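You operate a simulated robot arm through the tools that you are given. There is no shell and no other tool. Be economical: measure what you need, move in short steps, check, and stop when the job is done.

Carry out the task below with a simulated two-armed robot. There is one attempt and no reset: what you move stays moved.

JOB
Put the tin cup in the rinse trough. Put one of the lot boxes from the top of the card bench on the low shelf of the dye bench. Put the white jar marked "PINK 3" from the top of the card bench on the top deck of the hand cart and the white jar labelled "PINK 1" on the top of the jack-side bench. Take the white cup on the top of the card bench and put it away on the heater end of the store bench. Fetch the yellow shaker and stand it on top of the grey-taped carton. Open the blue drawer, fetch the orange card mould from the inside of the blue drawer and set it on the low shelf of the dye bench and shut the drawer again. Do these in any order. Set down upright: white jar, white cup, yellow shaker.

Only the result counts: the job must be done as asked and must still hold three seconds after the hand-in. Knocking over, shifting, dropping, spilling or breaking anything else fails it.

ROBOT AND FRAMES
Two 7-joint arms with two-finger parallel grippers on one trunk, on a base that drives. Base frame: it is fixed to the floor where the robot stands at the start and does not move with it; the origin is under the middle of the robot, x ahead of it, y to its left, z up; the surface under the hand at the start is at about z = 780. Units: mm, degrees, N and s.
The left shoulder is at the start at [50, 209, 1146], the right one opposite. With the tool pointing down near the work surface each hand reaches from about 100 to 900 mm from the robot's upright axis, wherever it stands, measured 20 degrees to its own side. Places, roughly: blue drawer [1400, -2400, 600]; grey-taped carton (12x9x10 cm) [3100, -600, 200]; heater end of the store bench [4600, -400, 900]; lot box [750, -250, 750]; low shelf of the dye bench [1600, -2700, 300]; orange card mould (12x9x9 cm) [1400, -2400, 600]; rinse trough [700, 1200, 700]; tin cup (6x6x4 cm) [500, -200, 800]; top deck of the hand cart [3100, -800, 600]; top of the jack-side bench [-1600, 2700, 800]; white cup (7x7x8 cm) [900, -900, 800]; white jar [750, -750, 750]; yellow shaker [750, -2250, 750]. Payload 4.4 kg a hand.
The TCP of each hand is the grasp point between the finger pads, 23 mm short of the fingertips. In the tool frame z runs along the fingers and y along their closing line. The gripper opens to 94 mm. The fingers are 38 mm wide and 10 mm thick; the gripper's body (54 by 96 mm) begins 39 mm behind the TCP.
Orientation is that of the tool frame in the base frame, as [roll, pitch, yaw] about the fixed x, y, z axes, in that order (R = Rz(yaw) Ry(pitch) Rx(roll)). With the fingers straight down and closing along the base's y, the tool's x points along the base's -x, its y along +y and its z along -z.

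CONTROLS
- The arms move only by the tool nudge_tool. It takes "left_plan", "right_plan" or both (then of equal length, played together; a hand with none holds still); each is a list that holds one entry, the list of rows, each a list of 7 numbers: the shift along the tool's x, y, z in units of 25 mm (1.0 is 25 mm), then the turn, a rotation vector about the tool's x, y, z in units of 6 degrees (1.0 is 6 degrees), then the gripper command, from -1 (shut) to 1 (fully open), values between in proportion. In form: [[[x, y, z, rx, ry, rz, hand], ...]]. A call has 1 to 20 rows; each row shifts and turns the commanded pose from where the row before left it, along the tool's axes as they then stand. A call with a number of a shift or a turn outside -1 to 1 is refused whole. A row lasts 0.2 s, in which the tool goes at most 50 mm and 8.6 degrees; a call with a longer step from one row to the next is refused whole, and so is a gripper value outside its range. Where a pose cannot be reached the arm comes as near as it can. A force on the tool above 40 N (or 10 N above the force at the start of the call, whichever is more), or a blocked arm, ends the call early, and 0.2 s more pass. The fingers move at their own pace (about 108 mm/s each) and stop on an object; they squeeze with about 42 N. The grip force told is the motor's: it shows also when the fingers shut on nothing. Time passes only in rows, and 0.2 s behind the last, so rows that do not move let the fingers close. The reply holds the time, the measured pose of the TCP, the force on the tool along the base axes, the opening and the grip force, in the units named above and with some noise, with the torque about the TCP (base axes, N m) and any sound that the robot's microphone picked up.
- Cameras (640 x 400 px; columns grow to the right, rows downward): "scene" is now at [138.7, -40.8, 1309.4]; the picture's right is [-0.48, -0.88, 0.00], its down [-0.58, 0.32, -0.75] and it looks along [0.66, -0.36, -0.66] (base axes); focal length 265 px, centre (320, 200). "left" rides on the left gripper at [86, -16, -74] in its tool frame; the picture's right is [0.18, 0.98, 0.00], its down [-0.58, 0.11, -0.81] and it looks along [-0.79, 0.15, 0.59] (tool axes); focal length 243 px, centre (320, 200). "right" rides on the right gripper at [86, 16, -74] in its tool frame; the picture's right is [-0.18, 0.98, 0.00], its down [-0.58, -0.11, -0.81] and it looks along [-0.79, -0.15, 0.59] (tool axes); focal length 243 px, centre (320, 200). There is no depth. A picture from a camera that has moved, and an enlarged one, comes with that camera's place and axes in the base frame and with its lens.
- snapshot(camera): a new picture of that camera. It takes no simulated time.
- raise_lower(by): slides the trunk up (or, below 0, down) by that many mm; the arms and the scene camera ride with it, the base frame stays. It gives what a move gives, with no picture.
- steer(legs): drives the robot by 1 to 6 legs, each [ahead, left, turn to the left] in mm, mm and degrees, along the robot's own axes; the way and the turn of a leg run together, so that a leg with both is an arc; at most 1500 mm and 180 degrees a leg. The arms and the cameras ride along, it lands a little off, and it stops where it bumps. It gives what a move gives.
- aim_head(pan, tilt): turns the head with the scene camera to pan (to the left, within 80 degrees either way) and tilt (down, from -29 to 69), counted from straight ahead of the robot. It gives what a move gives.
- inspect(camera, box): a new picture of the part [left, top, right, bottom] of that camera's present view, enlarged. It takes no simulated time.
- sign_off(): hands the job in; it is judged then, once.

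Work in short steps. Places have to be worked out from the pictures, the camera data and where the tool is seen: move nearer, look again, correct. Check each grasp and each placing, and mend what went wrong. You have 483 turns and 230 pictures in all, those below and enlarged ones among them. Open the grippers and draw the arms clear of the work before you hand the job in, unless the task says otherwise; then end with one line.

The tools are called after "Emit:" as name(argument=value, ...) on one line, values as JSON. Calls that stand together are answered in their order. nudge_tool: Moves the arms, as the interface text tells. Its arguments: {"type":"object","properties":{"left_plan":{"type":"array","items":{"type":"array","items":{"type":"array","items":{"type":"number"}}}},"right_plan":{"type":"array","items":{"type":"array","items":{"type":"array","items":{"type":"number"}}}}},"required":[]} The other tools are called the same way: raise_lower (by) slides the trunk up or down; steer (legs) drives the base; aim_head (pan, tilt) turns the head that bears the scene camera; snapshot (camera) takes a picture; inspect (camera, box) takes an enlarged picture of a part of a camera's view; sign_off () hands the job in.

At the start:

```text
time: 0.0
left_tcp_pos: [576.4, -113.6, 1047.1]
left_ee_rot: [-179.9, 0.0, -180.0]
left_force: [-0.5, -0.5, -0.1]
left_wrist_torque: [0.0, 0.01, -0.02]
left_gripper_width: 93.8
left_grasp_force: 0.1
right_tcp_pos: [432.0, -572.5, 1070.3]
right_ee_rot: [-180.0, -0.1, -180.0]
right_force: [-0.5, 0.5, -0.8]
right_wrist_torque: [-0.02, -0.01, 0.05]
right_gripper_width: 93.8
right_grasp_force: 0.1
trunk travel left (down, up): [-225.0, 338.0]
robot x, y, heading: [2.0, -0.1, 0.1]
head pan, tilt: [-28.9, 41.3]
```

scene: 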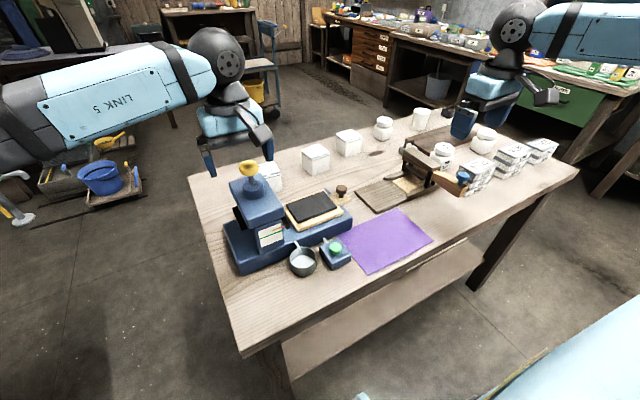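
right: 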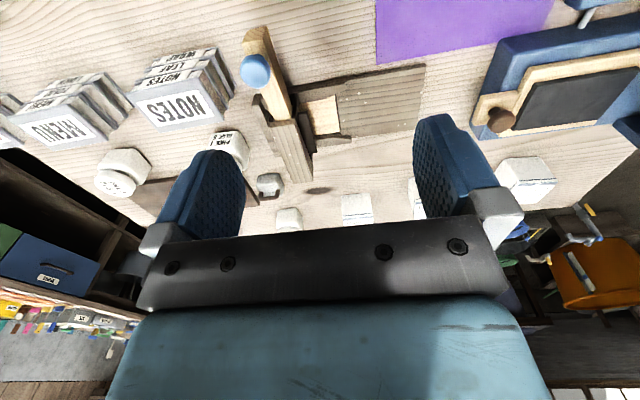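
left: 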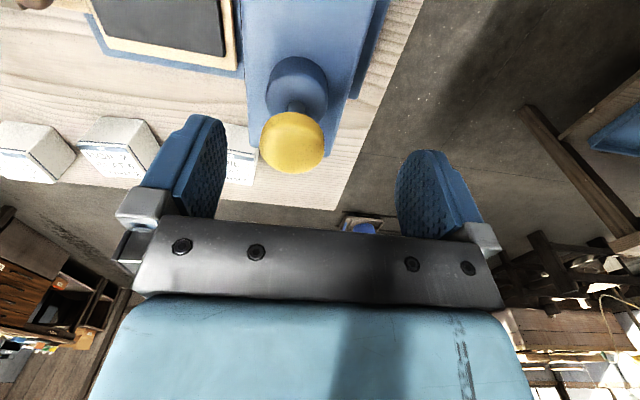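

The first pictures show the card bench with press, tin cup, jars and boxes. I enlarge the bench to identify things.

Emit:
inspect(camera="scene", box=[220, 100, 400, 280])

Emit:
inspect(camera="scene", box=[360, 80, 580, 220])

```text
2.22 times, centred on (310, 190) of scene
camera zoom: at [138.7, -40.8, 1309.4], right [-0.48, -0.88, 0.0], down [-0.58, 0.32, -0.75], along [0.66, -0.36, -0.66], focal length 590 px, centre (342, 222)
```

zoom: 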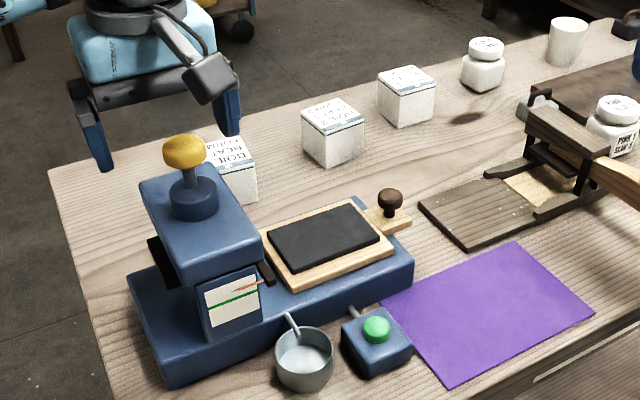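

```text
2.86 times, centred on (470, 150) of scene
camera zoom: at [138.7, -40.8, 1309.4], right [-0.48, -0.88, 0.0], down [-0.58, 0.32, -0.75], along [0.66, -0.36, -0.66], focal length 758 px, centre (-109, 343)
```

zoom: 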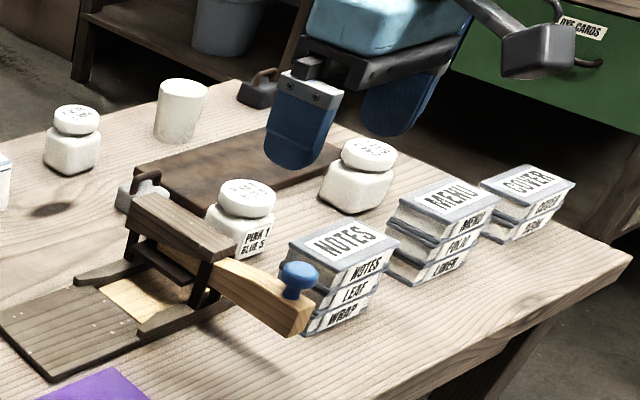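

I look at the jar labels closer, from both cameras.

Emit:
inspect(camera="scene", box=[425, 110, 505, 180])

Emit:
inspect(camera="right", box=[80, 120, 400, 240])

Emit:
inspect(camera="scene", box=[365, 105, 440, 150])

```text
5.71 times, centred on (465, 145) of scene
camera zoom: at [138.7, -40.8, 1309.4], right [-0.48, -0.88, 0.0], down [-0.58, 0.32, -0.75], along [0.66, -0.36, -0.66], focal length 1516 px, centre (-509, 514)
```

zoom: 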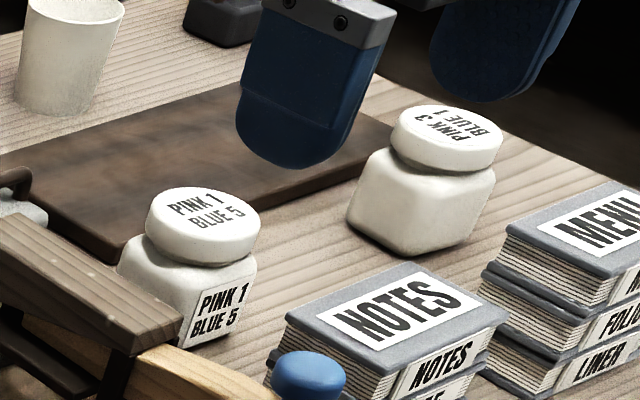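

```text
2.00 times, centred on (240, 180) of right
camera zoom: at [346.3, -555.2, 1146.4], right [0.18, 0.98, 0.0], down [0.58, -0.11, 0.81], along [0.79, -0.15, -0.59], focal length 485 px, centre (480, 240)
```

zoom: 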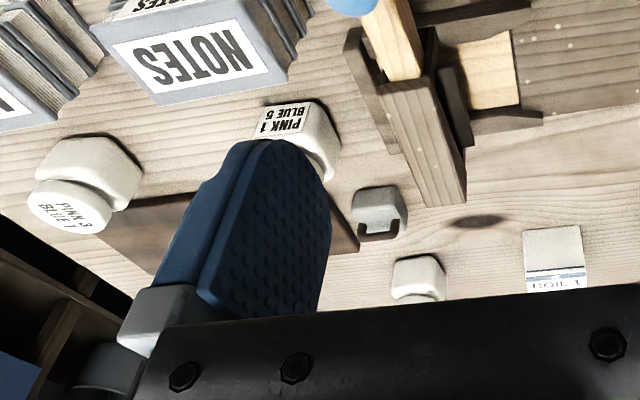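

```text
8.53 times, centred on (402, 128) of scene
camera zoom: at [138.7, -40.8, 1309.4], right [-0.48, -0.88, 0.0], down [-0.58, 0.32, -0.75], along [0.66, -0.36, -0.66], focal length 2264 px, centre (-384, 819)
```

zoom: 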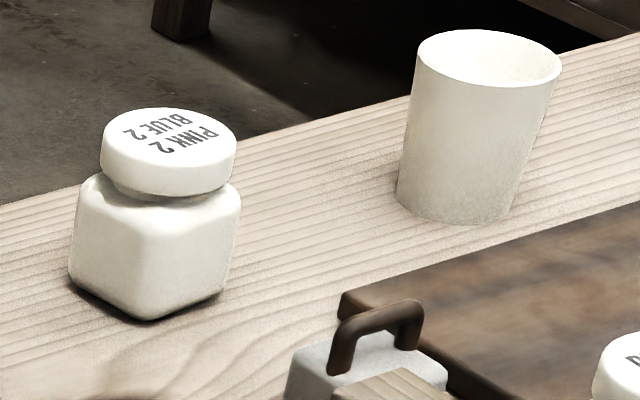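

PINK 1 is the middle jar, PINK 3 the right one, PINK 2 the rear left. Now I survey the room with the head.

Emit:
aim_head(pan=60, tilt=25)

Emit:
snapshot(camera="scene")

Emit:
aim_head(pan=-10, tilt=5)

Emit:
snapshot(camera="scene")

Emit:
aim_head(pan=-70, tilt=20)

Emit:
snapshot(camera="scene")

```text
time: 1.6
left_tcp_pos: [576.8, -113.5, 1047.3]
left_ee_rot: [-180.0, 0.0, 180.0]
left_force: [-0.3, 0.3, -0.3]
left_wrist_torque: [-0.01, 0.02, -0.01]
left_gripper_width: 93.8
left_grasp_force: 0.1
right_tcp_pos: [432.8, -572.4, 1069.8]
right_ee_rot: [179.9, 0.0, 180.0]
right_force: [-0.7, 0.2, 0.7]
right_wrist_torque: [0.0, 0.01, -0.01]
right_gripper_width: 94.0
right_grasp_force: 0.0
trunk travel left (down, up): [-225.0, 338.0]
robot x, y, heading: [0.5, 0.6, -0.0]
head pan, tilt: [60.0, 25.0]
```

```text
221 pictures are left
camera scene: at [111.2, 79.7, 1334.7], right [0.87, -0.5, 0.0], down [-0.21, -0.37, -0.91], along [0.45, 0.78, -0.42], focal length 265 px, centre (320, 200)
```

scene: 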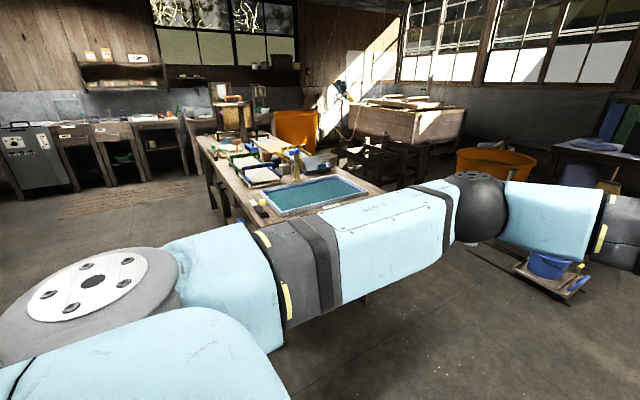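

```text
time: 3.0
left_tcp_pos: [577.1, -113.7, 1046.7]
left_ee_rot: [-180.0, 0.1, -180.0]
left_force: [0.8, 0.3, 0.2]
left_wrist_torque: [0.0, 0.01, -0.01]
left_gripper_width: 94.0
left_grasp_force: 0.0
right_tcp_pos: [434.0, -571.9, 1069.9]
right_ee_rot: [180.0, 0.0, -180.0]
right_force: [0.0, 0.5, -0.5]
right_wrist_torque: [0.01, -0.03, 0.0]
right_gripper_width: 93.8
right_grasp_force: 0.1
trunk travel left (down, up): [-225.0, 338.0]
robot x, y, heading: [0.6, 2.7, -0.1]
head pan, tilt: [-10.0, 5.0]
```

```text
220 pictures are left
camera scene: at [155.6, -16.0, 1367.1], right [-0.17, -0.98, 0.0], down [-0.09, 0.02, -1.0], along [0.98, -0.17, -0.09], focal length 265 px, centre (320, 200)
```

scene: 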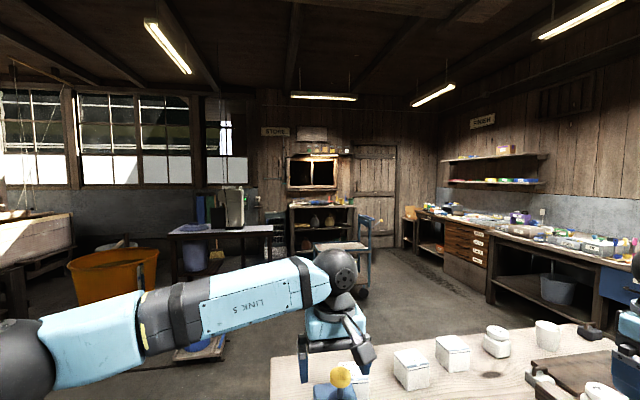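

```text
time: 4.3
left_tcp_pos: [577.8, -114.6, 1046.7]
left_ee_rot: [-180.0, 0.0, 180.0]
left_force: [-0.4, 0.2, 0.2]
left_wrist_torque: [0.03, -0.01, 0.02]
left_gripper_width: 94.0
left_grasp_force: 0.0
right_tcp_pos: [432.9, -571.9, 1070.8]
right_ee_rot: [-180.0, 0.0, -179.9]
right_force: [0.9, -0.2, -1.1]
right_wrist_torque: [0.0, 0.01, 0.01]
right_gripper_width: 94.2
right_grasp_force: 0.0
trunk travel left (down, up): [-225.0, 338.0]
robot x, y, heading: [3.6, -1.5, 0.0]
head pan, tilt: [-70.0, 20.0]
```

```text
219 pictures are left
camera scene: at [97.0, -87.6, 1342.8], right [-0.94, -0.34, 0.0], down [-0.12, 0.32, -0.94], along [0.32, -0.88, -0.34], focal length 265 px, centre (320, 200)
```

scene: 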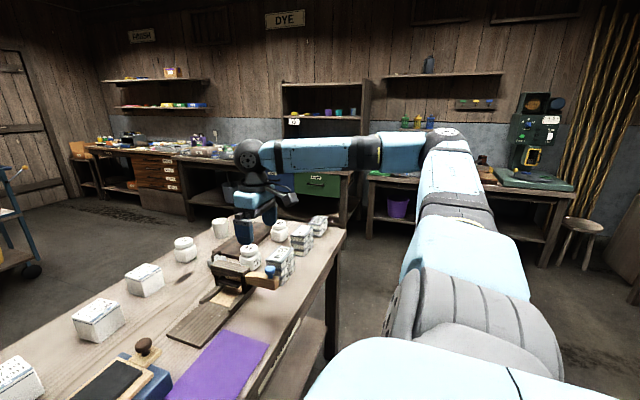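

Now I aim the head at the tin cup for a measurement.

Emit:
aim_head(pan=-28, tilt=55)

Emit:
inspect(camera="scene", box=[220, 100, 420, 260])

Emit:
snapshot(camera="left")

```text
time: 5.4
left_tcp_pos: [576.7, -114.7, 1047.1]
left_ee_rot: [-180.0, 0.0, 180.0]
left_force: [-0.6, -0.4, -0.2]
left_wrist_torque: [-0.04, 0.02, 0.0]
left_gripper_width: 94.1
left_grasp_force: 0.0
right_tcp_pos: [431.9, -572.8, 1069.7]
right_ee_rot: [180.0, 0.0, 180.0]
right_force: [0.1, 0.1, 0.5]
right_wrist_torque: [0.01, 0.01, -0.01]
right_gripper_width: 94.0
right_grasp_force: 0.1
trunk travel left (down, up): [-225.0, 338.0]
robot x, y, heading: [-1.2, 0.5, -0.0]
head pan, tilt: [-28.0, 55.0]
```

```text
2.50 times, centred on (320, 180) of scene
camera zoom: at [128.8, -34.0, 1290.7], right [-0.47, -0.88, 0.0], down [-0.72, 0.38, -0.57], along [0.51, -0.27, -0.82], focal length 663 px, centre (320, 250)
```

zoom: 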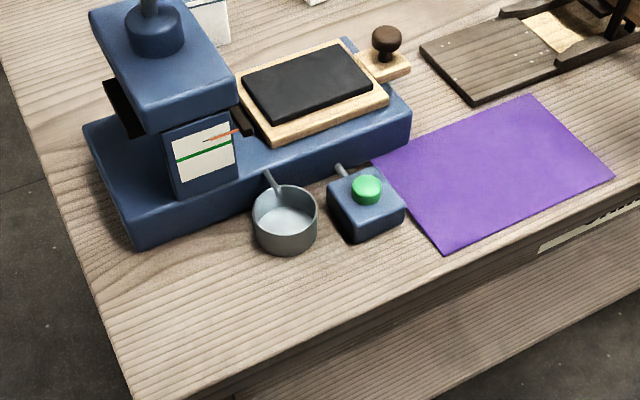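

```text
217 pictures are left
camera left: at [489.7, -129.8, 1122.0], right [-0.18, 0.98, 0.0], down [0.58, 0.11, 0.81], along [0.79, 0.15, -0.59], focal length 243 px, centre (320, 200)
```

left: 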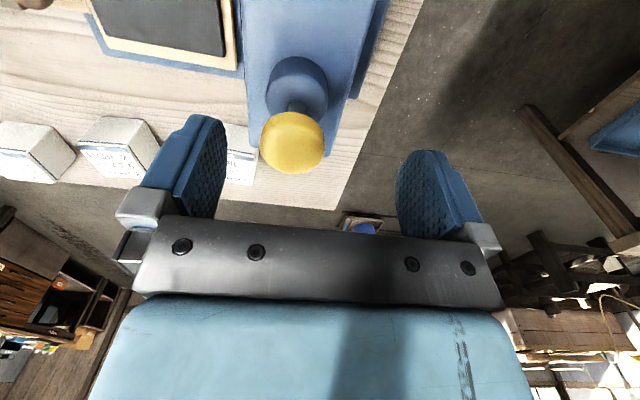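

The cup's rim centre is near (475, -181, 820), its handle pointing to +x. I take the left hand over it at height, narrowing the fingers to about 72 mm.

Emit:
nudge_tool(left_plan=[[[0.816, -0.53, 0, 0, 0, 0, 0.53], [0.816, -0.53, 0, 0, 0, 0, 0.53], [0.816, -0.53, 0, 0, 0, 0, 0.53], [0.816, -0.53, 0, 0, 0, 0, 0.53], [0.816, -0.53, 0, 0, 0, 0, 0.53], [0, 0, 1, 0, 0, 0, 0.53], [0, 0, 1, 0, 0, 0, 0.53], [0, 0, 1, 0, 0, 0, 0.53], [0, 0, 1, 0, 0, 0, 0.53], [0, 0, 1, 0, 0, 0, 0.53]]])

Emit:
inspect(camera="scene", box=[220, 100, 420, 260])

Emit:
snapshot(camera="left")

```text
time: 7.6
left_tcp_pos: [475.5, -180.6, 921.9]
left_ee_rot: [-180.0, 0.0, 179.9]
left_force: [-0.7, 0.9, -0.5]
left_wrist_torque: [-0.01, 0.02, -0.01]
left_gripper_width: 71.9
left_grasp_force: 0.0
right_tcp_pos: [432.6, -572.0, 1071.1]
right_ee_rot: [-179.9, 0.0, 180.0]
right_force: [-0.7, 0.6, -0.1]
right_wrist_torque: [0.03, 0.02, 0.01]
right_gripper_width: 93.8
right_grasp_force: 0.0
trunk travel left (down, up): [-225.0, 338.0]
robot x, y, heading: [-0.1, -0.0, 0.1]
head pan, tilt: [-28.0, 55.0]
```

```text
2.50 times, centred on (320, 180) of scene
camera zoom: at [129.1, -34.0, 1290.7], right [-0.47, -0.88, 0.0], down [-0.72, 0.38, -0.57], along [0.51, -0.27, -0.82], focal length 663 px, centre (320, 250)
```

zoom: 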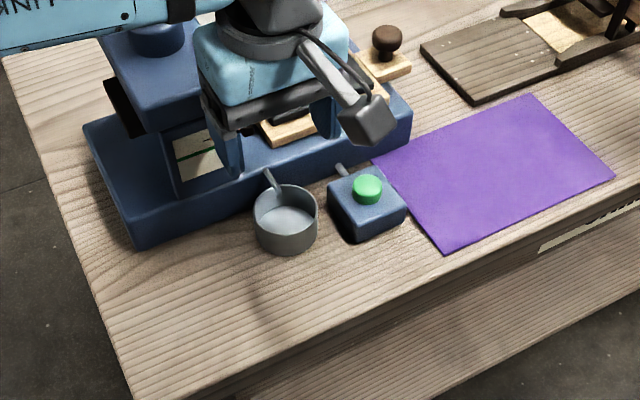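

```text
215 pictures are left
camera left: at [388.2, -195.3, 997.3], right [-0.18, 0.98, 0.0], down [0.58, 0.11, 0.81], along [0.79, 0.15, -0.59], focal length 243 px, centre (320, 200)
```

left: 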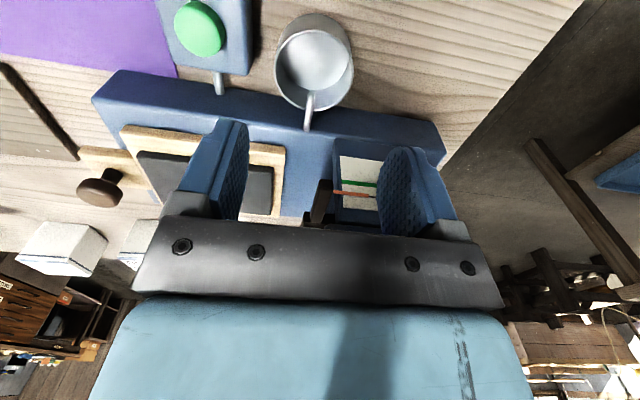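

The cup reads about (470, -182) in the second view. I go down to z 808.

Emit:
nudge_tool(left_plan=[[[0.1, -0.06, 0.9, 0, 0, 0, 0.53], [0, 0, 0.9, 0, 0, 0, 0.53], [0, 0, 0.9, 0, 0, 0, 0.53], [0, 0, 0.9, 0, 0, 0, 0.53], [0, 0, 0.45, 0, 0, 0, 0.53], [0, 0, 0.45, 0, 0, 0, 0.53]]])

Emit:
inspect(camera="scene", box=[250, 110, 390, 220])

Emit:
snapshot(camera="left")

```text
time: 8.2
left_tcp_pos: [473.3, -181.2, 899.0]
left_ee_rot: [-179.4, 0.5, -180.0]
left_force: [-9.3, 7.2, 19.5]
left_wrist_torque: [0.04, -1.35, 0.54]
left_gripper_width: 71.9
left_grasp_force: 0.0
right_tcp_pos: [431.4, -572.8, 1069.7]
right_ee_rot: [179.9, 0.0, -180.0]
right_force: [0.6, -0.9, -1.0]
right_wrist_torque: [0.03, 0.02, -0.03]
right_gripper_width: 94.2
right_grasp_force: 0.1
trunk travel left (down, up): [-225.0, 338.0]
robot x, y, heading: [-2.5, -0.3, -0.1]
head pan, tilt: [-28.0, 55.0]
stopped in row 2 (left hand): the force on the tool passed its limit at 53 N (the readings are from after the stop); the commanded pose is now the measured one
```

```text
3.64 times, centred on (320, 165) of scene
camera zoom: at [128.1, -33.3, 1291.0], right [-0.47, -0.88, 0.0], down [-0.72, 0.38, -0.57], along [0.51, -0.27, -0.82], focal length 965 px, centre (320, 327)
```

zoom: 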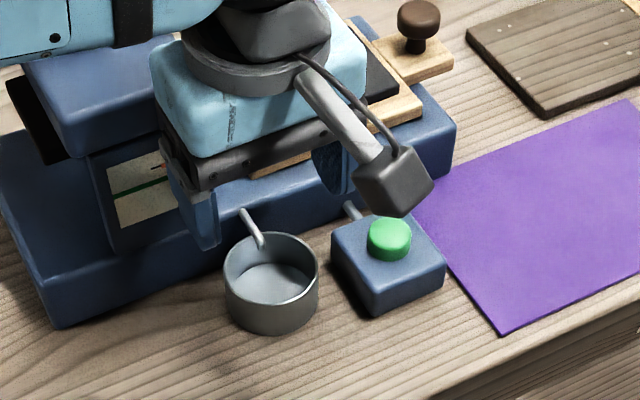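

```text
213 pictures are left
camera left: at [385.5, -197.0, 973.3], right [-0.18, 0.98, -0.01], down [0.57, 0.12, 0.81], along [0.8, 0.14, -0.59], focal length 243 px, centre (320, 200)
```

left: 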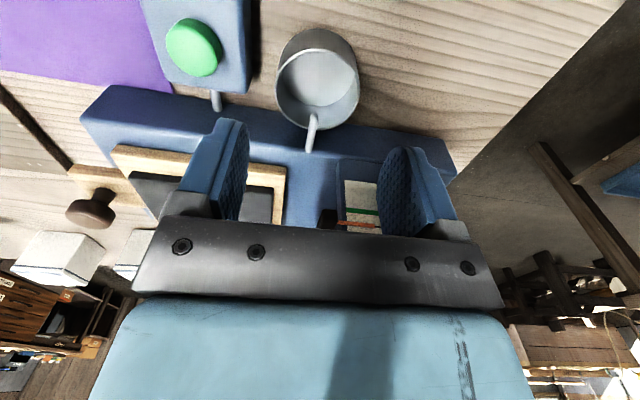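

The press head is in the way of the hand's body (contact up near z 966); nothing shifted. I back up and tilt the fingers 25° forward so the hand leans away from the press.

Emit:
nudge_tool(left_plan=[[[0, 0, -0.8, 0, 0, 0, 0.53], [0, 0, -0.8, 0, 0, 0, 0.53], [0, 0, 0, 0, -0.833, 0, 0.53], [0, 0, 0, 0, -0.833, 0, 0.53], [0, 0, 0, 0, -0.833, 0, 0.53], [0, 0, 0, 0, -0.833, 0, 0.53], [0, 0, 0, 0, -0.833, 0, 0.53]]])

Emit:
snapshot(camera="left")

```text
time: 9.8
left_tcp_pos: [473.9, -181.1, 936.5]
left_ee_rot: [-179.6, 25.5, -179.8]
left_force: [0.2, -0.2, 0.0]
left_wrist_torque: [0.02, 0.01, -0.01]
left_gripper_width: 72.1
left_grasp_force: 0.1
right_tcp_pos: [433.0, -573.1, 1069.7]
right_ee_rot: [-180.0, 0.1, 180.0]
right_force: [0.6, 0.2, 0.2]
right_wrist_torque: [0.0, 0.0, 0.03]
right_gripper_width: 93.9
right_grasp_force: 0.1
trunk travel left (down, up): [-225.0, 338.0]
robot x, y, heading: [-1.4, 0.8, -0.0]
head pan, tilt: [-28.0, 55.0]
```

```text
212 pictures are left
camera left: at [363.0, -197.1, 967.3], right [-0.17, 0.98, -0.09], down [0.18, 0.12, 0.98], along [0.97, 0.15, -0.19], focal length 243 px, centre (320, 200)
```

left: 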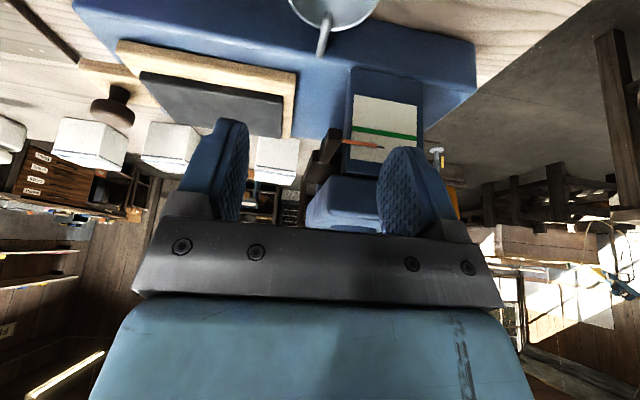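

Tilted as wanted. Now straight down about 125 mm with the tilt held.

Emit:
nudge_tool(left_plan=[[[0.43, -0.04, 0.9, 0, 0, 0, 0.53], [0.43, 0, 0.9, 0, 0, 0, 0.53], [0.43, 0, 0.9, 0, 0, 0, 0.53], [0.43, 0, 0.9, 0, 0, 0, 0.53]]])

Emit:
inspect(camera="scene", box=[250, 110, 390, 220])

Emit:
snapshot(camera="left")

```text
time: 10.8
left_tcp_pos: [474.1, -184.0, 835.7]
left_ee_rot: [-179.5, 25.4, -179.8]
left_force: [0.0, 0.1, -0.4]
left_wrist_torque: [0.0, -0.01, -0.01]
left_gripper_width: 72.1
left_grasp_force: 0.0
right_tcp_pos: [433.6, -573.5, 1070.2]
right_ee_rot: [179.9, 0.0, 180.0]
right_force: [-0.5, -0.3, 0.0]
right_wrist_torque: [0.02, 0.02, 0.02]
right_gripper_width: 93.9
right_grasp_force: 0.2
trunk travel left (down, up): [-225.0, 338.0]
robot x, y, heading: [-2.5, 3.7, -0.2]
head pan, tilt: [-28.0, 55.0]
```

```text
3.64 times, centred on (320, 165) of scene
camera zoom: at [129.1, -33.9, 1290.7], right [-0.47, -0.88, 0.0], down [-0.72, 0.38, -0.57], along [0.51, -0.27, -0.82], focal length 965 px, centre (320, 327)
```

zoom: 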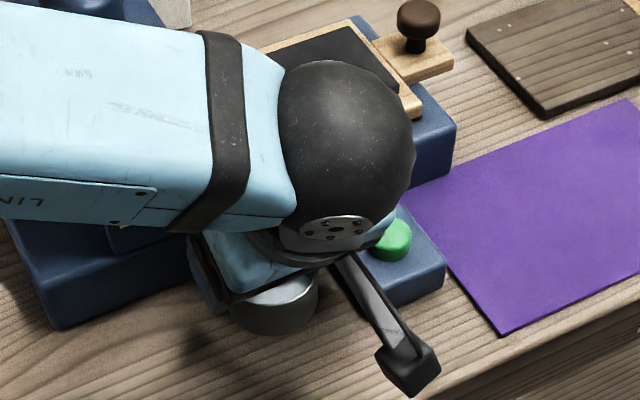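

```text
210 pictures are left
camera left: at [361.7, -199.1, 867.3], right [-0.17, 0.98, -0.09], down [0.18, 0.12, 0.98], along [0.97, 0.15, -0.2], focal length 243 px, centre (320, 200)
```

left: 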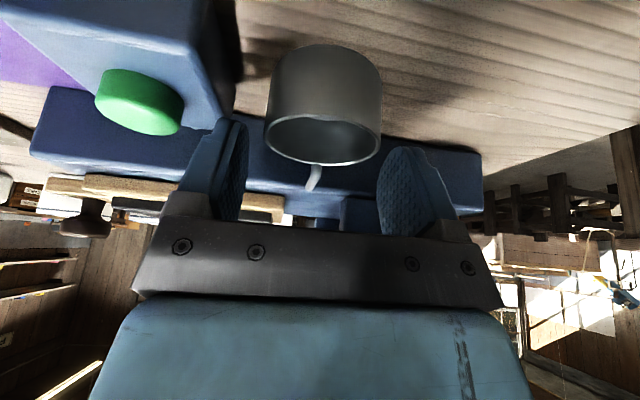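

The cup sits between the fingers, a few mm to +y and +x. I correct, drop to z ~807 and close.

Emit:
nudge_tool(left_plan=[[[-0.14, 0.12, 0.07, 0, 0, 0, 0.53], [0.25, 0, 0.523, 0, 0, 0, 0.53], [0.25, 0, 0.5, 0, 0, 0, 0.53], [0, 0, 0, 0, 0, 0, 0.53]]])

Emit:
snapshot(camera="left")

```text
time: 11.8
left_tcp_pos: [477.1, -179.7, 808.5]
left_ee_rot: [-179.5, 25.5, -179.7]
left_force: [0.2, 0.1, 11.1]
left_wrist_torque: [0.41, 0.06, -0.11]
left_gripper_width: 71.8
left_grasp_force: 0.3
right_tcp_pos: [433.0, -571.5, 1069.7]
right_ee_rot: [-179.8, 0.0, -179.9]
right_force: [-0.3, -0.3, 0.0]
right_wrist_torque: [0.03, 0.02, -0.01]
right_gripper_width: 93.9
right_grasp_force: 0.0
trunk travel left (down, up): [-225.0, 338.0]
robot x, y, heading: [-0.0, 4.3, 0.2]
head pan, tilt: [-28.0, 55.0]
```

```text
209 pictures are left
camera left: at [366.0, -195.7, 839.9], right [-0.17, 0.98, -0.09], down [0.18, 0.12, 0.98], along [0.97, 0.15, -0.19], focal length 243 px, centre (320, 200)
```

left: 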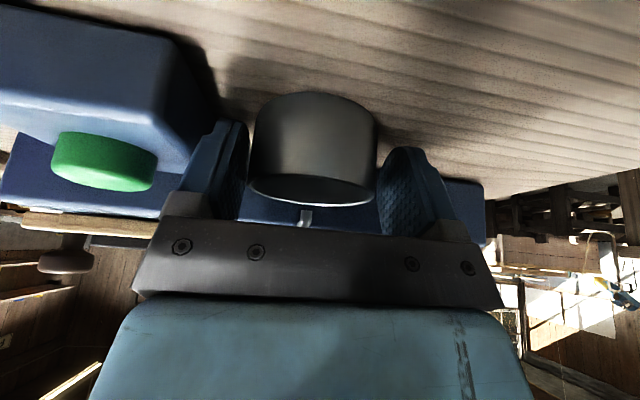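

There's an 11 N upward force on the +y finger. I lift 5 mm, widen a little and check.

Emit:
nudge_tool(left_plan=[[[-0.086, 0, -0.18, 0, 0, 0, 0.53], [0, 0, 0, 0, 0, 0, 0.6]]])

Emit:
inspect(camera="left", box=[170, 60, 470, 240])

```text
time: 12.4
left_tcp_pos: [478.1, -180.1, 814.0]
left_ee_rot: [-179.7, 25.4, -179.8]
left_force: [0.2, 0.5, -1.1]
left_wrist_torque: [-0.02, 0.01, 0.0]
left_gripper_width: 75.3
left_grasp_force: 0.1
right_tcp_pos: [431.6, -572.8, 1069.2]
right_ee_rot: [180.0, 0.1, 179.9]
right_force: [0.0, -1.0, 0.6]
right_wrist_torque: [0.03, -0.01, 0.01]
right_gripper_width: 93.8
right_grasp_force: 0.2
trunk travel left (down, up): [-225.0, 338.0]
robot x, y, heading: [2.4, -1.4, 0.1]
head pan, tilt: [-28.0, 55.0]
```

```text
2.13 times, centred on (320, 150) of left
camera zoom: at [365.9, -195.8, 843.7], right [-0.17, 0.98, -0.09], down [0.18, 0.12, 0.98], along [0.97, 0.15, -0.2], focal length 518 px, centre (320, 307)
```

zoom: 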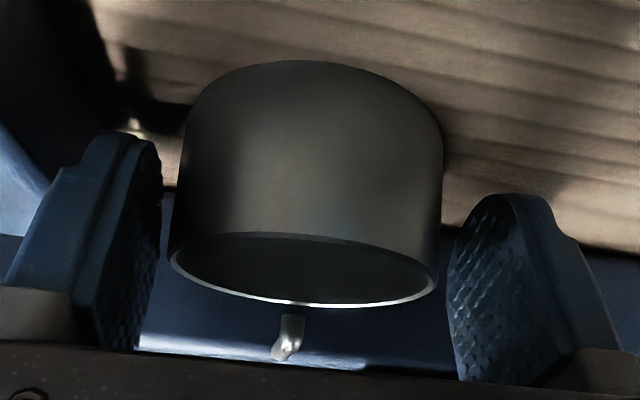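

Both fingers straddle the cup, so it was the bench under the tip. I close here.

Emit:
nudge_tool(left_plan=[[[0.03, 0, 0.08, 0, 0, 0, 0.6], [0, 0, 0, 0, 0, 0, -1], [0, 0, 0, 0, 0, 0, -1], [0, 0, 0, 0, 0, 0, -1]]])

Emit:
snapshot(camera="left")

```text
time: 13.4
left_tcp_pos: [477.1, -180.3, 812.3]
left_ee_rot: [-179.5, 25.5, -179.8]
left_force: [-0.1, 1.2, 2.7]
left_wrist_torque: [0.07, 0.02, 0.01]
left_gripper_width: 58.7
left_grasp_force: 41.6
right_tcp_pos: [432.3, -572.3, 1070.9]
right_ee_rot: [-179.9, 0.0, -179.9]
right_force: [-0.5, -0.2, -0.2]
right_wrist_torque: [0.0, 0.01, 0.02]
right_gripper_width: 93.9
right_grasp_force: 0.0
trunk travel left (down, up): [-225.0, 338.0]
robot x, y, heading: [-2.6, 1.4, -0.2]
head pan, tilt: [-28.0, 55.0]
```

```text
207 pictures are left
camera left: at [366.3, -196.0, 842.0], right [-0.17, 0.98, -0.09], down [0.18, 0.12, 0.98], along [0.97, 0.15, -0.2], focal length 243 px, centre (320, 200)
```

left: 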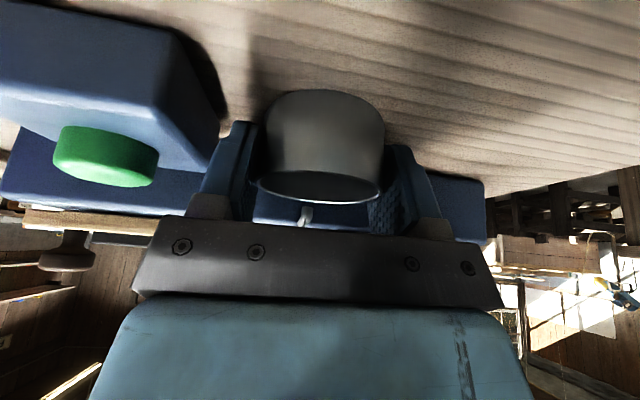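

Gripped at 58.7 mm. I lift straight up and then draw back.

Emit:
nudge_tool(left_plan=[[[-0.43, 0, -0.9, 0, 0, 0, -1], [-0.43, 0, -0.9, 0, 0, 0, -1], [-0.43, 0, -0.9, 0, 0, 0, -1], [-0.43, 0, -0.9, 0, 0, 0, -1], [-0.43, 0, -0.9, 0, 0, 0, -1], [-0.43, 0, -0.9, 0, 0, 0, -1], [0.9, 0, -0.43, 0, 0, 0, -1], [0.9, 0, -0.43, 0, 0, 0, -1], [0.9, 0, -0.43, 0, 0, 0, -1], [0.9, 0, -0.43, 0, 0, 0, -1]]])

Emit:
aim_head(pan=-50, tilt=40)

Emit:
snapshot(camera="scene")

```text
time: 15.6
left_tcp_pos: [377.3, -180.1, 960.6]
left_ee_rot: [-179.5, 25.5, -179.7]
left_force: [0.4, 0.4, -0.4]
left_wrist_torque: [0.02, -0.01, 0.04]
left_gripper_width: 58.8
left_grasp_force: 42.1
right_tcp_pos: [432.2, -572.0, 1070.7]
right_ee_rot: [-179.9, -0.1, -180.0]
right_force: [0.5, -0.8, -0.7]
right_wrist_torque: [0.0, -0.03, 0.02]
right_gripper_width: 94.0
right_grasp_force: 0.0
trunk travel left (down, up): [-225.0, 338.0]
robot x, y, heading: [-1.1, -1.5, -0.1]
head pan, tilt: [-28.0, 55.0]
```

```text
time: 16.4
left_tcp_pos: [379.2, -179.0, 960.5]
left_ee_rot: [-179.6, 25.4, -179.7]
left_force: [0.1, 0.1, -0.1]
left_wrist_torque: [0.0, -0.01, 0.06]
left_gripper_width: 58.9
left_grasp_force: 42.0
right_tcp_pos: [433.1, -572.1, 1069.8]
right_ee_rot: [-180.0, 0.0, 180.0]
right_force: [-0.7, -0.6, 0.7]
right_wrist_torque: [-0.01, -0.05, 0.04]
right_gripper_width: 94.1
right_grasp_force: 0.0
trunk travel left (down, up): [-225.0, 338.0]
robot x, y, heading: [-2.8, 0.6, -0.0]
head pan, tilt: [-50.0, 40.0]
```

```text
206 pictures are left
camera scene: at [119.9, -65.1, 1311.3], right [-0.77, -0.64, 0.0], down [-0.41, 0.49, -0.77], along [0.49, -0.59, -0.64], focal length 265 px, centre (320, 200)
```

scene: 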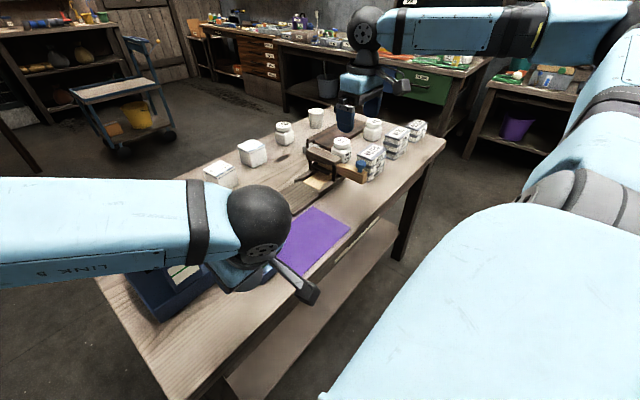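

The cup is held clear. Now I measure the PINK 1 jar and its surroundings for the right hand.

Emit:
inspect(camera="scene", box=[290, 95, 430, 195])

Emit:
snapshot(camera="right")

```text
4.00 times, centred on (360, 145) of scene
camera zoom: at [119.9, -65.1, 1311.3], right [-0.77, -0.64, 0.0], down [-0.41, 0.49, -0.77], along [0.49, -0.59, -0.64], focal length 1061 px, centre (160, 420)
```

zoom: 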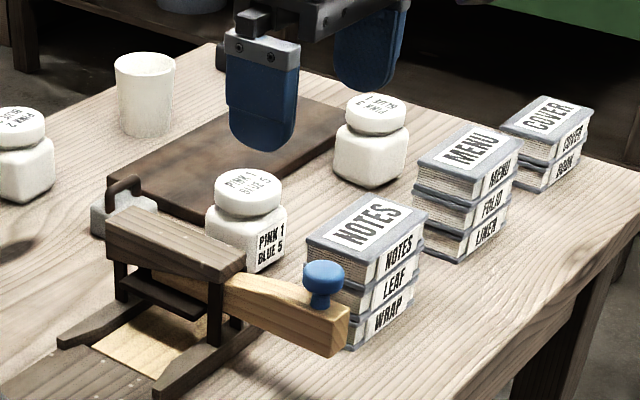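

```text
204 pictures are left
camera right: at [346.8, -555.0, 1146.1], right [0.18, 0.98, 0.0], down [0.58, -0.11, 0.81], along [0.79, -0.15, -0.59], focal length 243 px, centre (320, 200)
```

right: 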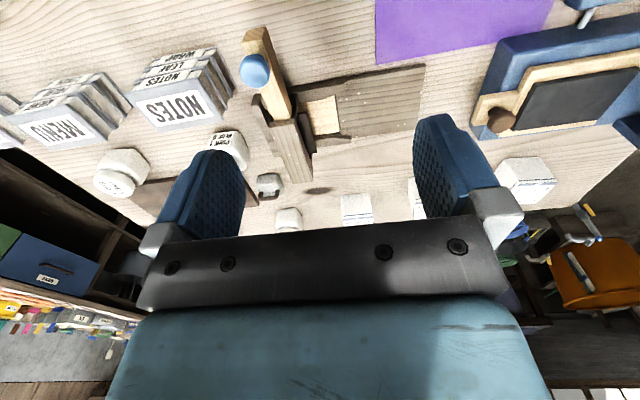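

The jar PINK 1 appears near (605, -770). I move the right hand nearer to see it between the fingers.

Emit:
nudge_tool(right_plan=[[[-0.44, -0.99, 0.5, 0, 0, 0, 1], [-0.44, -0.99, 0.5, 0, 0, 0, 1], [-0.44, -0.99, 0.5, 0, 0, 0, 1], [-0.44, -0.99, 0.5, 0, 0, 0, 1], [-0.44, -0.99, 0.5, 0, 0, 0, 1], [-0.44, -0.99, 0.5, 0, 0, 0, 1], [-0.44, -0.99, 0.5, 0, 0, 0, 1], [-0.44, -0.99, 0.5, 0, 0, 0, 1]]])

Emit:
snapshot(camera="right")

```text
time: 18.2
left_tcp_pos: [378.9, -179.3, 960.4]
left_ee_rot: [-179.6, 25.3, -179.8]
left_force: [0.4, -0.4, -0.3]
left_wrist_torque: [0.05, 0.01, 0.02]
left_gripper_width: 58.6
left_grasp_force: 42.3
right_tcp_pos: [521.6, -771.0, 970.4]
right_ee_rot: [-180.0, -0.1, -179.9]
right_force: [0.4, 0.4, 0.6]
right_wrist_torque: [0.02, 0.06, 0.01]
right_gripper_width: 93.9
right_grasp_force: 0.1
trunk travel left (down, up): [-225.0, 338.0]
robot x, y, heading: [1.3, 2.0, -0.1]
head pan, tilt: [-50.0, 40.0]
```

```text
203 pictures are left
camera right: at [434.5, -753.7, 1045.9], right [0.18, 0.98, 0.0], down [0.58, -0.11, 0.81], along [0.79, -0.15, -0.59], focal length 243 px, centre (320, 200)
```

right: 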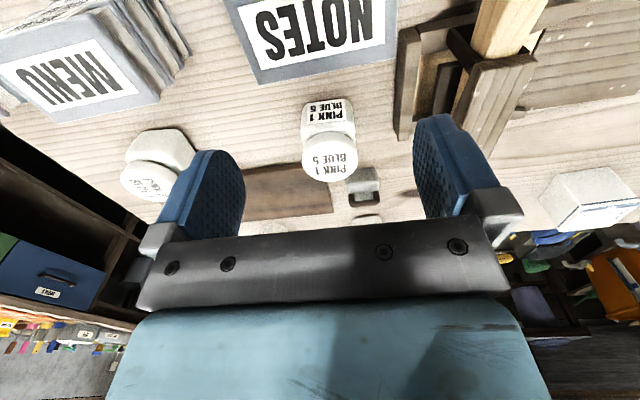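

PINK 1 lid is at (607, -775, 865), well aligned. I move over it and descend to z 836.

Emit:
nudge_tool(right_plan=[[[-0.855, -0.04, 0, 0, 0, 0, 1], [-0.855, -0.04, 0, 0, 0, 0, 1], [-0.855, -0.04, 0, 0, 0, 0, 1], [-0.855, -0.04, 0, 0, 0, 0, 1], [0, 0, 0.9, 0, 0, 0, 1], [0, 0, 0.9, 0, 0, 0, 1], [0, 0, 0.9, 0, 0, 0, 1], [0, 0, 0.6, 0, 0, 0, 1]]])

Emit:
snapshot(camera="right")

```text
time: 20.0
left_tcp_pos: [378.9, -179.2, 960.9]
left_ee_rot: [-179.6, 25.5, -179.7]
left_force: [0.4, -0.1, -0.7]
left_wrist_torque: [0.0, 0.0, -0.01]
left_gripper_width: 58.8
left_grasp_force: 42.0
right_tcp_pos: [607.1, -774.2, 887.0]
right_ee_rot: [179.9, 0.0, -180.0]
right_force: [-0.2, 0.5, 0.0]
right_wrist_torque: [0.01, -0.02, 0.01]
right_gripper_width: 94.3
right_grasp_force: 0.0
trunk travel left (down, up): [-225.0, 338.0]
robot x, y, heading: [-0.0, 1.0, 0.0]
head pan, tilt: [-50.0, 40.0]
```

```text
202 pictures are left
camera right: at [520.7, -757.1, 963.0], right [0.18, 0.98, 0.0], down [0.58, -0.11, 0.81], along [0.79, -0.15, -0.59], focal length 243 px, centre (320, 200)
```

right: 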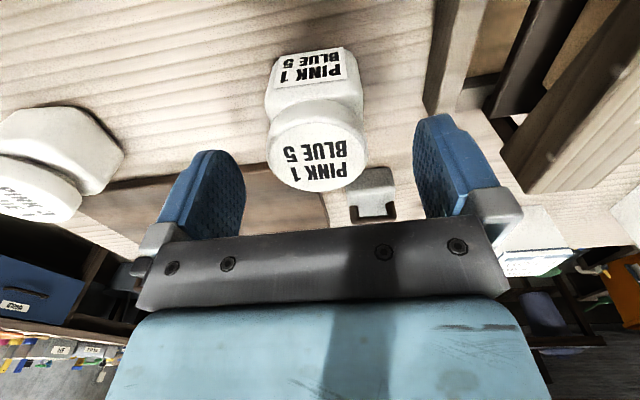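

Aligned to within a mm. Down 51 mm and close.

Emit:
nudge_tool(right_plan=[[[0, 0, 0.7, 0, 0, 0, 1], [0, 0, 0.7, 0, 0, 0, 1], [0, 0, 0.64, 0, 0, 0, 1], [0, 0, 0, 0, 0, 0, -1], [0, 0, 0, 0, 0, 0, -1], [0, 0, 0, 0, 0, 0, -1]]])

```text
time: 21.4
left_tcp_pos: [377.5, -180.7, 961.5]
left_ee_rot: [-179.6, 25.4, -179.7]
left_force: [-0.8, 0.3, 0.3]
left_wrist_torque: [0.0, 0.0, -0.04]
left_gripper_width: 58.9
left_grasp_force: 42.2
right_tcp_pos: [596.0, -771.1, 849.8]
right_ee_rot: [-179.9, 0.0, 179.9]
right_force: [1.1, -0.2, 0.9]
right_wrist_torque: [0.04, 0.02, 0.01]
right_gripper_width: 60.0
right_grasp_force: 41.9
right hand out of reach, approached as far as the arm can: row 2, 3
trunk travel left (down, up): [-225.0, 338.0]
robot x, y, heading: [0.5, -0.1, -0.3]
head pan, tilt: [-50.0, 40.0]
```

Reach limit left the hand 11 mm short, but it holds something 60 mm wide. I look.

Emit:
snapshot(camera="right")

Emit:
inspect(camera="scene", box=[290, 95, 430, 195])

```text
201 pictures are left
camera right: at [510.0, -752.9, 924.9], right [0.18, 0.98, 0.0], down [0.58, -0.11, 0.81], along [0.79, -0.15, -0.59], focal length 243 px, centre (320, 200)
```

right: 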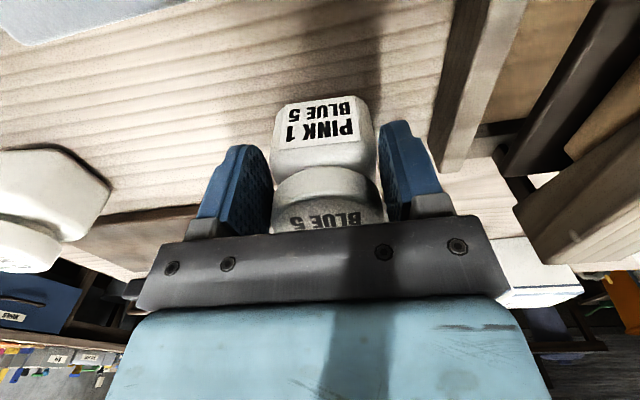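

```text
4.00 times, centred on (360, 145) of scene
camera zoom: at [120.1, -65.3, 1311.3], right [-0.77, -0.64, 0.0], down [-0.41, 0.49, -0.77], along [0.49, -0.59, -0.64], focal length 1061 px, centre (160, 420)
```

zoom: 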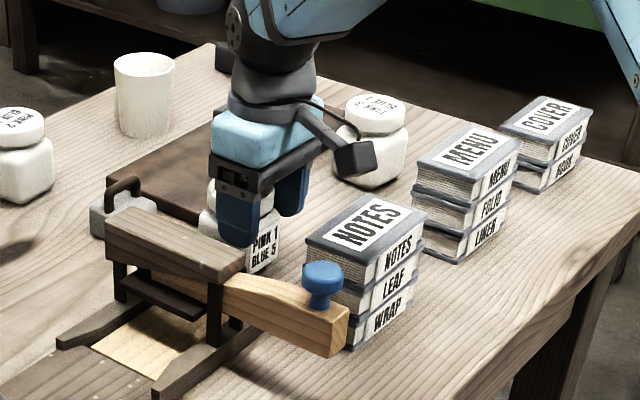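

It holds only the body's top edge. I open, lower the trunk 13 mm (the hand rides along), and close again for a better bite.

Emit:
nudge_tool(right_plan=[[[0, 0, 0, 0, 0, 0, 1], [0, 0, 0, 0, 0, 0, 1]]])

Emit:
raise_lower(by=-14)

Emit:
nudge_tool(right_plan=[[[0, 0, 0, 0, 0, 0, -1], [0, 0, 0, 0, 0, 0, -1], [0, 0, 0, 0, 0, 0, -1], [0, 0, -0.5, 0, 0, 0, -1], [0, 0, -1, 0, 0, 0, -1], [0, 0, -1, 0, 0, 0, -1], [0, 0, -1, 0, 0, 0, -1]]])

Emit:
snapshot(camera="right")

```text
time: 22.0
left_tcp_pos: [379.5, -181.1, 961.0]
left_ee_rot: [-179.6, 25.4, -179.9]
left_force: [0.3, 1.2, -0.9]
left_wrist_torque: [-0.04, 0.03, 0.01]
left_gripper_width: 58.6
left_grasp_force: 42.2
right_tcp_pos: [596.1, -770.5, 848.7]
right_ee_rot: [-179.9, 0.1, 180.0]
right_force: [-0.4, -0.7, 0.6]
right_wrist_torque: [0.0, 0.01, 0.0]
right_gripper_width: 93.8
right_grasp_force: 0.1
trunk travel left (down, up): [-225.0, 338.0]
robot x, y, heading: [-1.3, -0.1, 0.0]
head pan, tilt: [-50.0, 40.0]
```

```text
time: 22.6
left_tcp_pos: [376.8, -180.1, 948.2]
left_ee_rot: [-179.5, 25.4, -179.7]
left_force: [-0.5, -0.1, -0.3]
left_wrist_torque: [-0.01, 0.02, -0.01]
left_gripper_width: 59.1
left_grasp_force: 41.9
right_tcp_pos: [595.5, -770.3, 836.3]
right_ee_rot: [-179.8, 0.1, -179.9]
right_force: [-0.4, -0.5, 0.0]
right_wrist_torque: [0.03, -0.04, 0.02]
right_gripper_width: 93.8
right_grasp_force: 0.1
trunk travel left (down, up): [-211.0, 352.0]
robot x, y, heading: [0.4, 2.6, -0.1]
head pan, tilt: [-50.0, 40.0]
```

```text
time: 24.2
left_tcp_pos: [376.9, -178.8, 946.2]
left_ee_rot: [-179.7, 25.5, -179.7]
left_force: [-0.8, 0.5, 0.1]
left_wrist_torque: [-0.01, 0.01, 0.02]
left_gripper_width: 58.8
left_grasp_force: 42.0
right_tcp_pos: [594.4, -770.6, 923.3]
right_ee_rot: [-179.8, 0.1, 180.0]
right_force: [-0.9, -0.2, -1.7]
right_wrist_torque: [-0.01, 0.04, 0.01]
right_gripper_width: 59.5
right_grasp_force: 41.6
trunk travel left (down, up): [-211.0, 352.0]
robot x, y, heading: [-0.9, -2.1, 0.0]
head pan, tilt: [-50.0, 40.0]
```

```text
199 pictures are left
camera right: at [509.4, -752.8, 999.1], right [0.18, 0.98, 0.0], down [0.58, -0.11, 0.81], along [0.79, -0.15, -0.59], focal length 243 px, centre (320, 200)
```

right: 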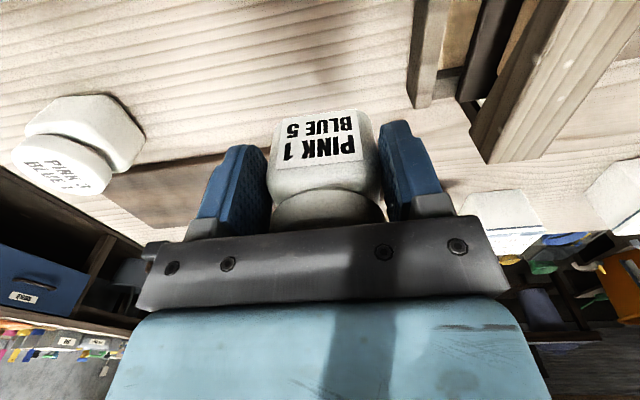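

The jar is held well. I raise it clear of the book stacks and draw it back.

Emit:
nudge_tool(right_plan=[[[0, 0, -1, 0, 0, 0, -1], [0, 0, -1, 0, 0, 0, -1], [0, 0, -1, 0, 0, 0, -1], [0, 0, -0.6, 0, 0, 0, -1], [1, 0.3, 0, 0, 0, 0, -1], [1, 0.6, 0, 0, 0, 0, -1], [1, 0.9, 0, 0, 0, 0, -1], [1, 1, 0, 0, 0, 0, -1], [1, 1, 0, 0, 0, 0, -1], [1, 1, 0, 0, 0, 0, -1], [1, 1, 0, 0, 0, 0, -1], [0.5, 1, 0, 0, 0, 0, -1], [0, 1, 0, 0, 0, 0, -1], [0, 1, 0, 0, 0, 0, -1]]])

Emit:
steer(legs=[[-350, 0, 0], [0, 0, 90]])

Emit:
aim_head(pan=-20, tilt=25)

Emit:
snapshot(camera="scene")

```text
time: 27.2
left_tcp_pos: [378.4, -179.9, 948.0]
left_ee_rot: [-179.7, 25.4, -179.8]
left_force: [-0.4, 0.1, -1.4]
left_wrist_torque: [0.01, -0.01, -0.02]
left_gripper_width: 58.8
left_grasp_force: 41.8
right_tcp_pos: [407.9, -550.2, 1012.8]
right_ee_rot: [-179.9, 0.1, 180.0]
right_force: [-0.8, -0.5, -2.3]
right_wrist_torque: [-0.02, 0.05, -0.01]
right_gripper_width: 59.5
right_grasp_force: 41.6
trunk travel left (down, up): [-211.0, 352.0]
robot x, y, heading: [2.7, -0.0, 0.0]
head pan, tilt: [-50.0, 40.0]
```

```text
time: 33.3
left_tcp_pos: [-168.8, 377.1, 947.2]
left_ee_rot: [-179.6, 25.4, -89.9]
left_force: [-0.2, 0.4, -0.1]
left_wrist_torque: [-0.02, 0.0, -0.02]
left_gripper_width: 58.5
left_grasp_force: 41.5
right_tcp_pos: [202.1, 407.0, 1011.5]
right_ee_rot: [-179.9, 0.1, -90.0]
right_force: [-0.2, -0.1, -2.4]
right_wrist_torque: [-0.05, 0.0, 0.0]
right_gripper_width: 59.6
right_grasp_force: 41.9
trunk travel left (down, up): [-211.0, 352.0]
robot x, y, heading: [-347.3, -2.0, 90.0]
head pan, tilt: [-50.0, 40.0]
```

```text
time: 34.3
left_tcp_pos: [-168.4, 377.9, 946.8]
left_ee_rot: [-179.5, 25.5, -89.7]
left_force: [-0.3, 0.8, -0.1]
left_wrist_torque: [0.01, -0.02, 0.01]
left_gripper_width: 58.7
left_grasp_force: 42.5
right_tcp_pos: [202.0, 407.7, 1012.7]
right_ee_rot: [180.0, 0.1, -90.0]
right_force: [0.1, 0.1, -1.9]
right_wrist_torque: [-0.05, 0.01, 0.01]
right_gripper_width: 59.5
right_grasp_force: 42.0
trunk travel left (down, up): [-211.0, 352.0]
robot x, y, heading: [-348.3, -0.3, 90.0]
head pan, tilt: [-20.0, 25.0]
```

```text
198 pictures are left
camera scene: at [-319.6, 153.8, 1320.6], right [0.94, -0.34, 0.0], down [-0.15, -0.4, -0.91], along [0.31, 0.85, -0.42], focal length 265 px, centre (320, 200)
```

scene: 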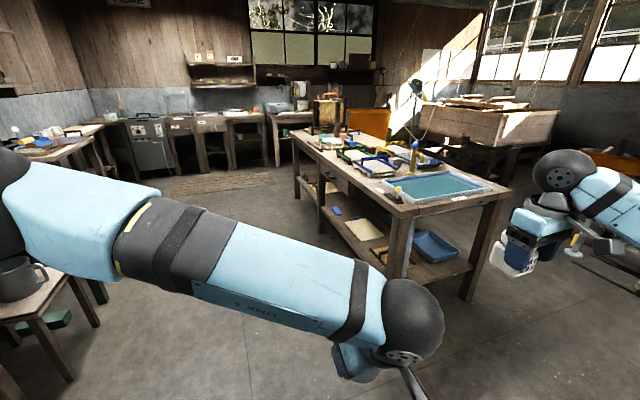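

The trough is about x 460–1010, y 1080–1400. I drive in front of it.

Emit:
steer(legs=[[580, 0, 0], [0, -1080, 0]])

Emit:
aim_head(pan=0, tilt=50)

Emit:
snapshot(camera="scene")

```text
time: 46.9
left_tcp_pos: [901.6, 954.5, 947.7]
left_ee_rot: [-179.6, 25.3, -90.1]
left_force: [0.6, -0.4, 0.1]
left_wrist_torque: [0.0, 0.01, -0.01]
left_gripper_width: 58.9
left_grasp_force: 42.2
right_tcp_pos: [1273.1, 981.4, 1012.1]
right_ee_rot: [-180.0, 0.2, -90.4]
right_force: [-1.2, -0.7, -1.5]
right_wrist_torque: [-0.05, -0.01, -0.01]
right_gripper_width: 59.6
right_grasp_force: 42.5
trunk travel left (down, up): [-211.0, 352.0]
robot x, y, heading: [718.8, 578.1, 89.4]
head pan, tilt: [-20.0, 25.0]
```

```text
time: 47.8
left_tcp_pos: [902.4, 954.5, 946.6]
left_ee_rot: [-179.6, 25.5, -90.2]
left_force: [0.8, 0.2, -0.6]
left_wrist_torque: [0.01, -0.01, -0.01]
left_gripper_width: 58.7
left_grasp_force: 41.9
right_tcp_pos: [1273.3, 982.5, 1012.3]
right_ee_rot: [-179.9, 0.1, -90.4]
right_force: [-0.9, 1.1, -2.0]
right_wrist_torque: [-0.03, 0.03, -0.01]
right_gripper_width: 59.6
right_grasp_force: 42.6
trunk travel left (down, up): [-211.0, 352.0]
robot x, y, heading: [720.1, 577.1, 89.2]
head pan, tilt: [0.0, 50.0]
```

```text
197 pictures are left
camera scene: at [717.8, 722.2, 1283.2], right [1.0, -0.01, 0.0], down [-0.01, -0.77, -0.64], along [0.0, 0.64, -0.77], focal length 265 px, centre (320, 200)
```

scene: 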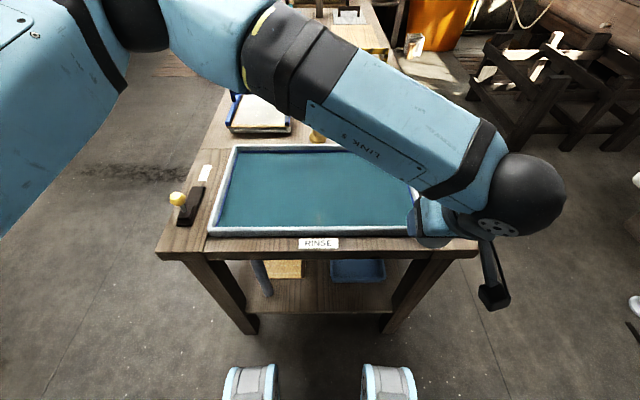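

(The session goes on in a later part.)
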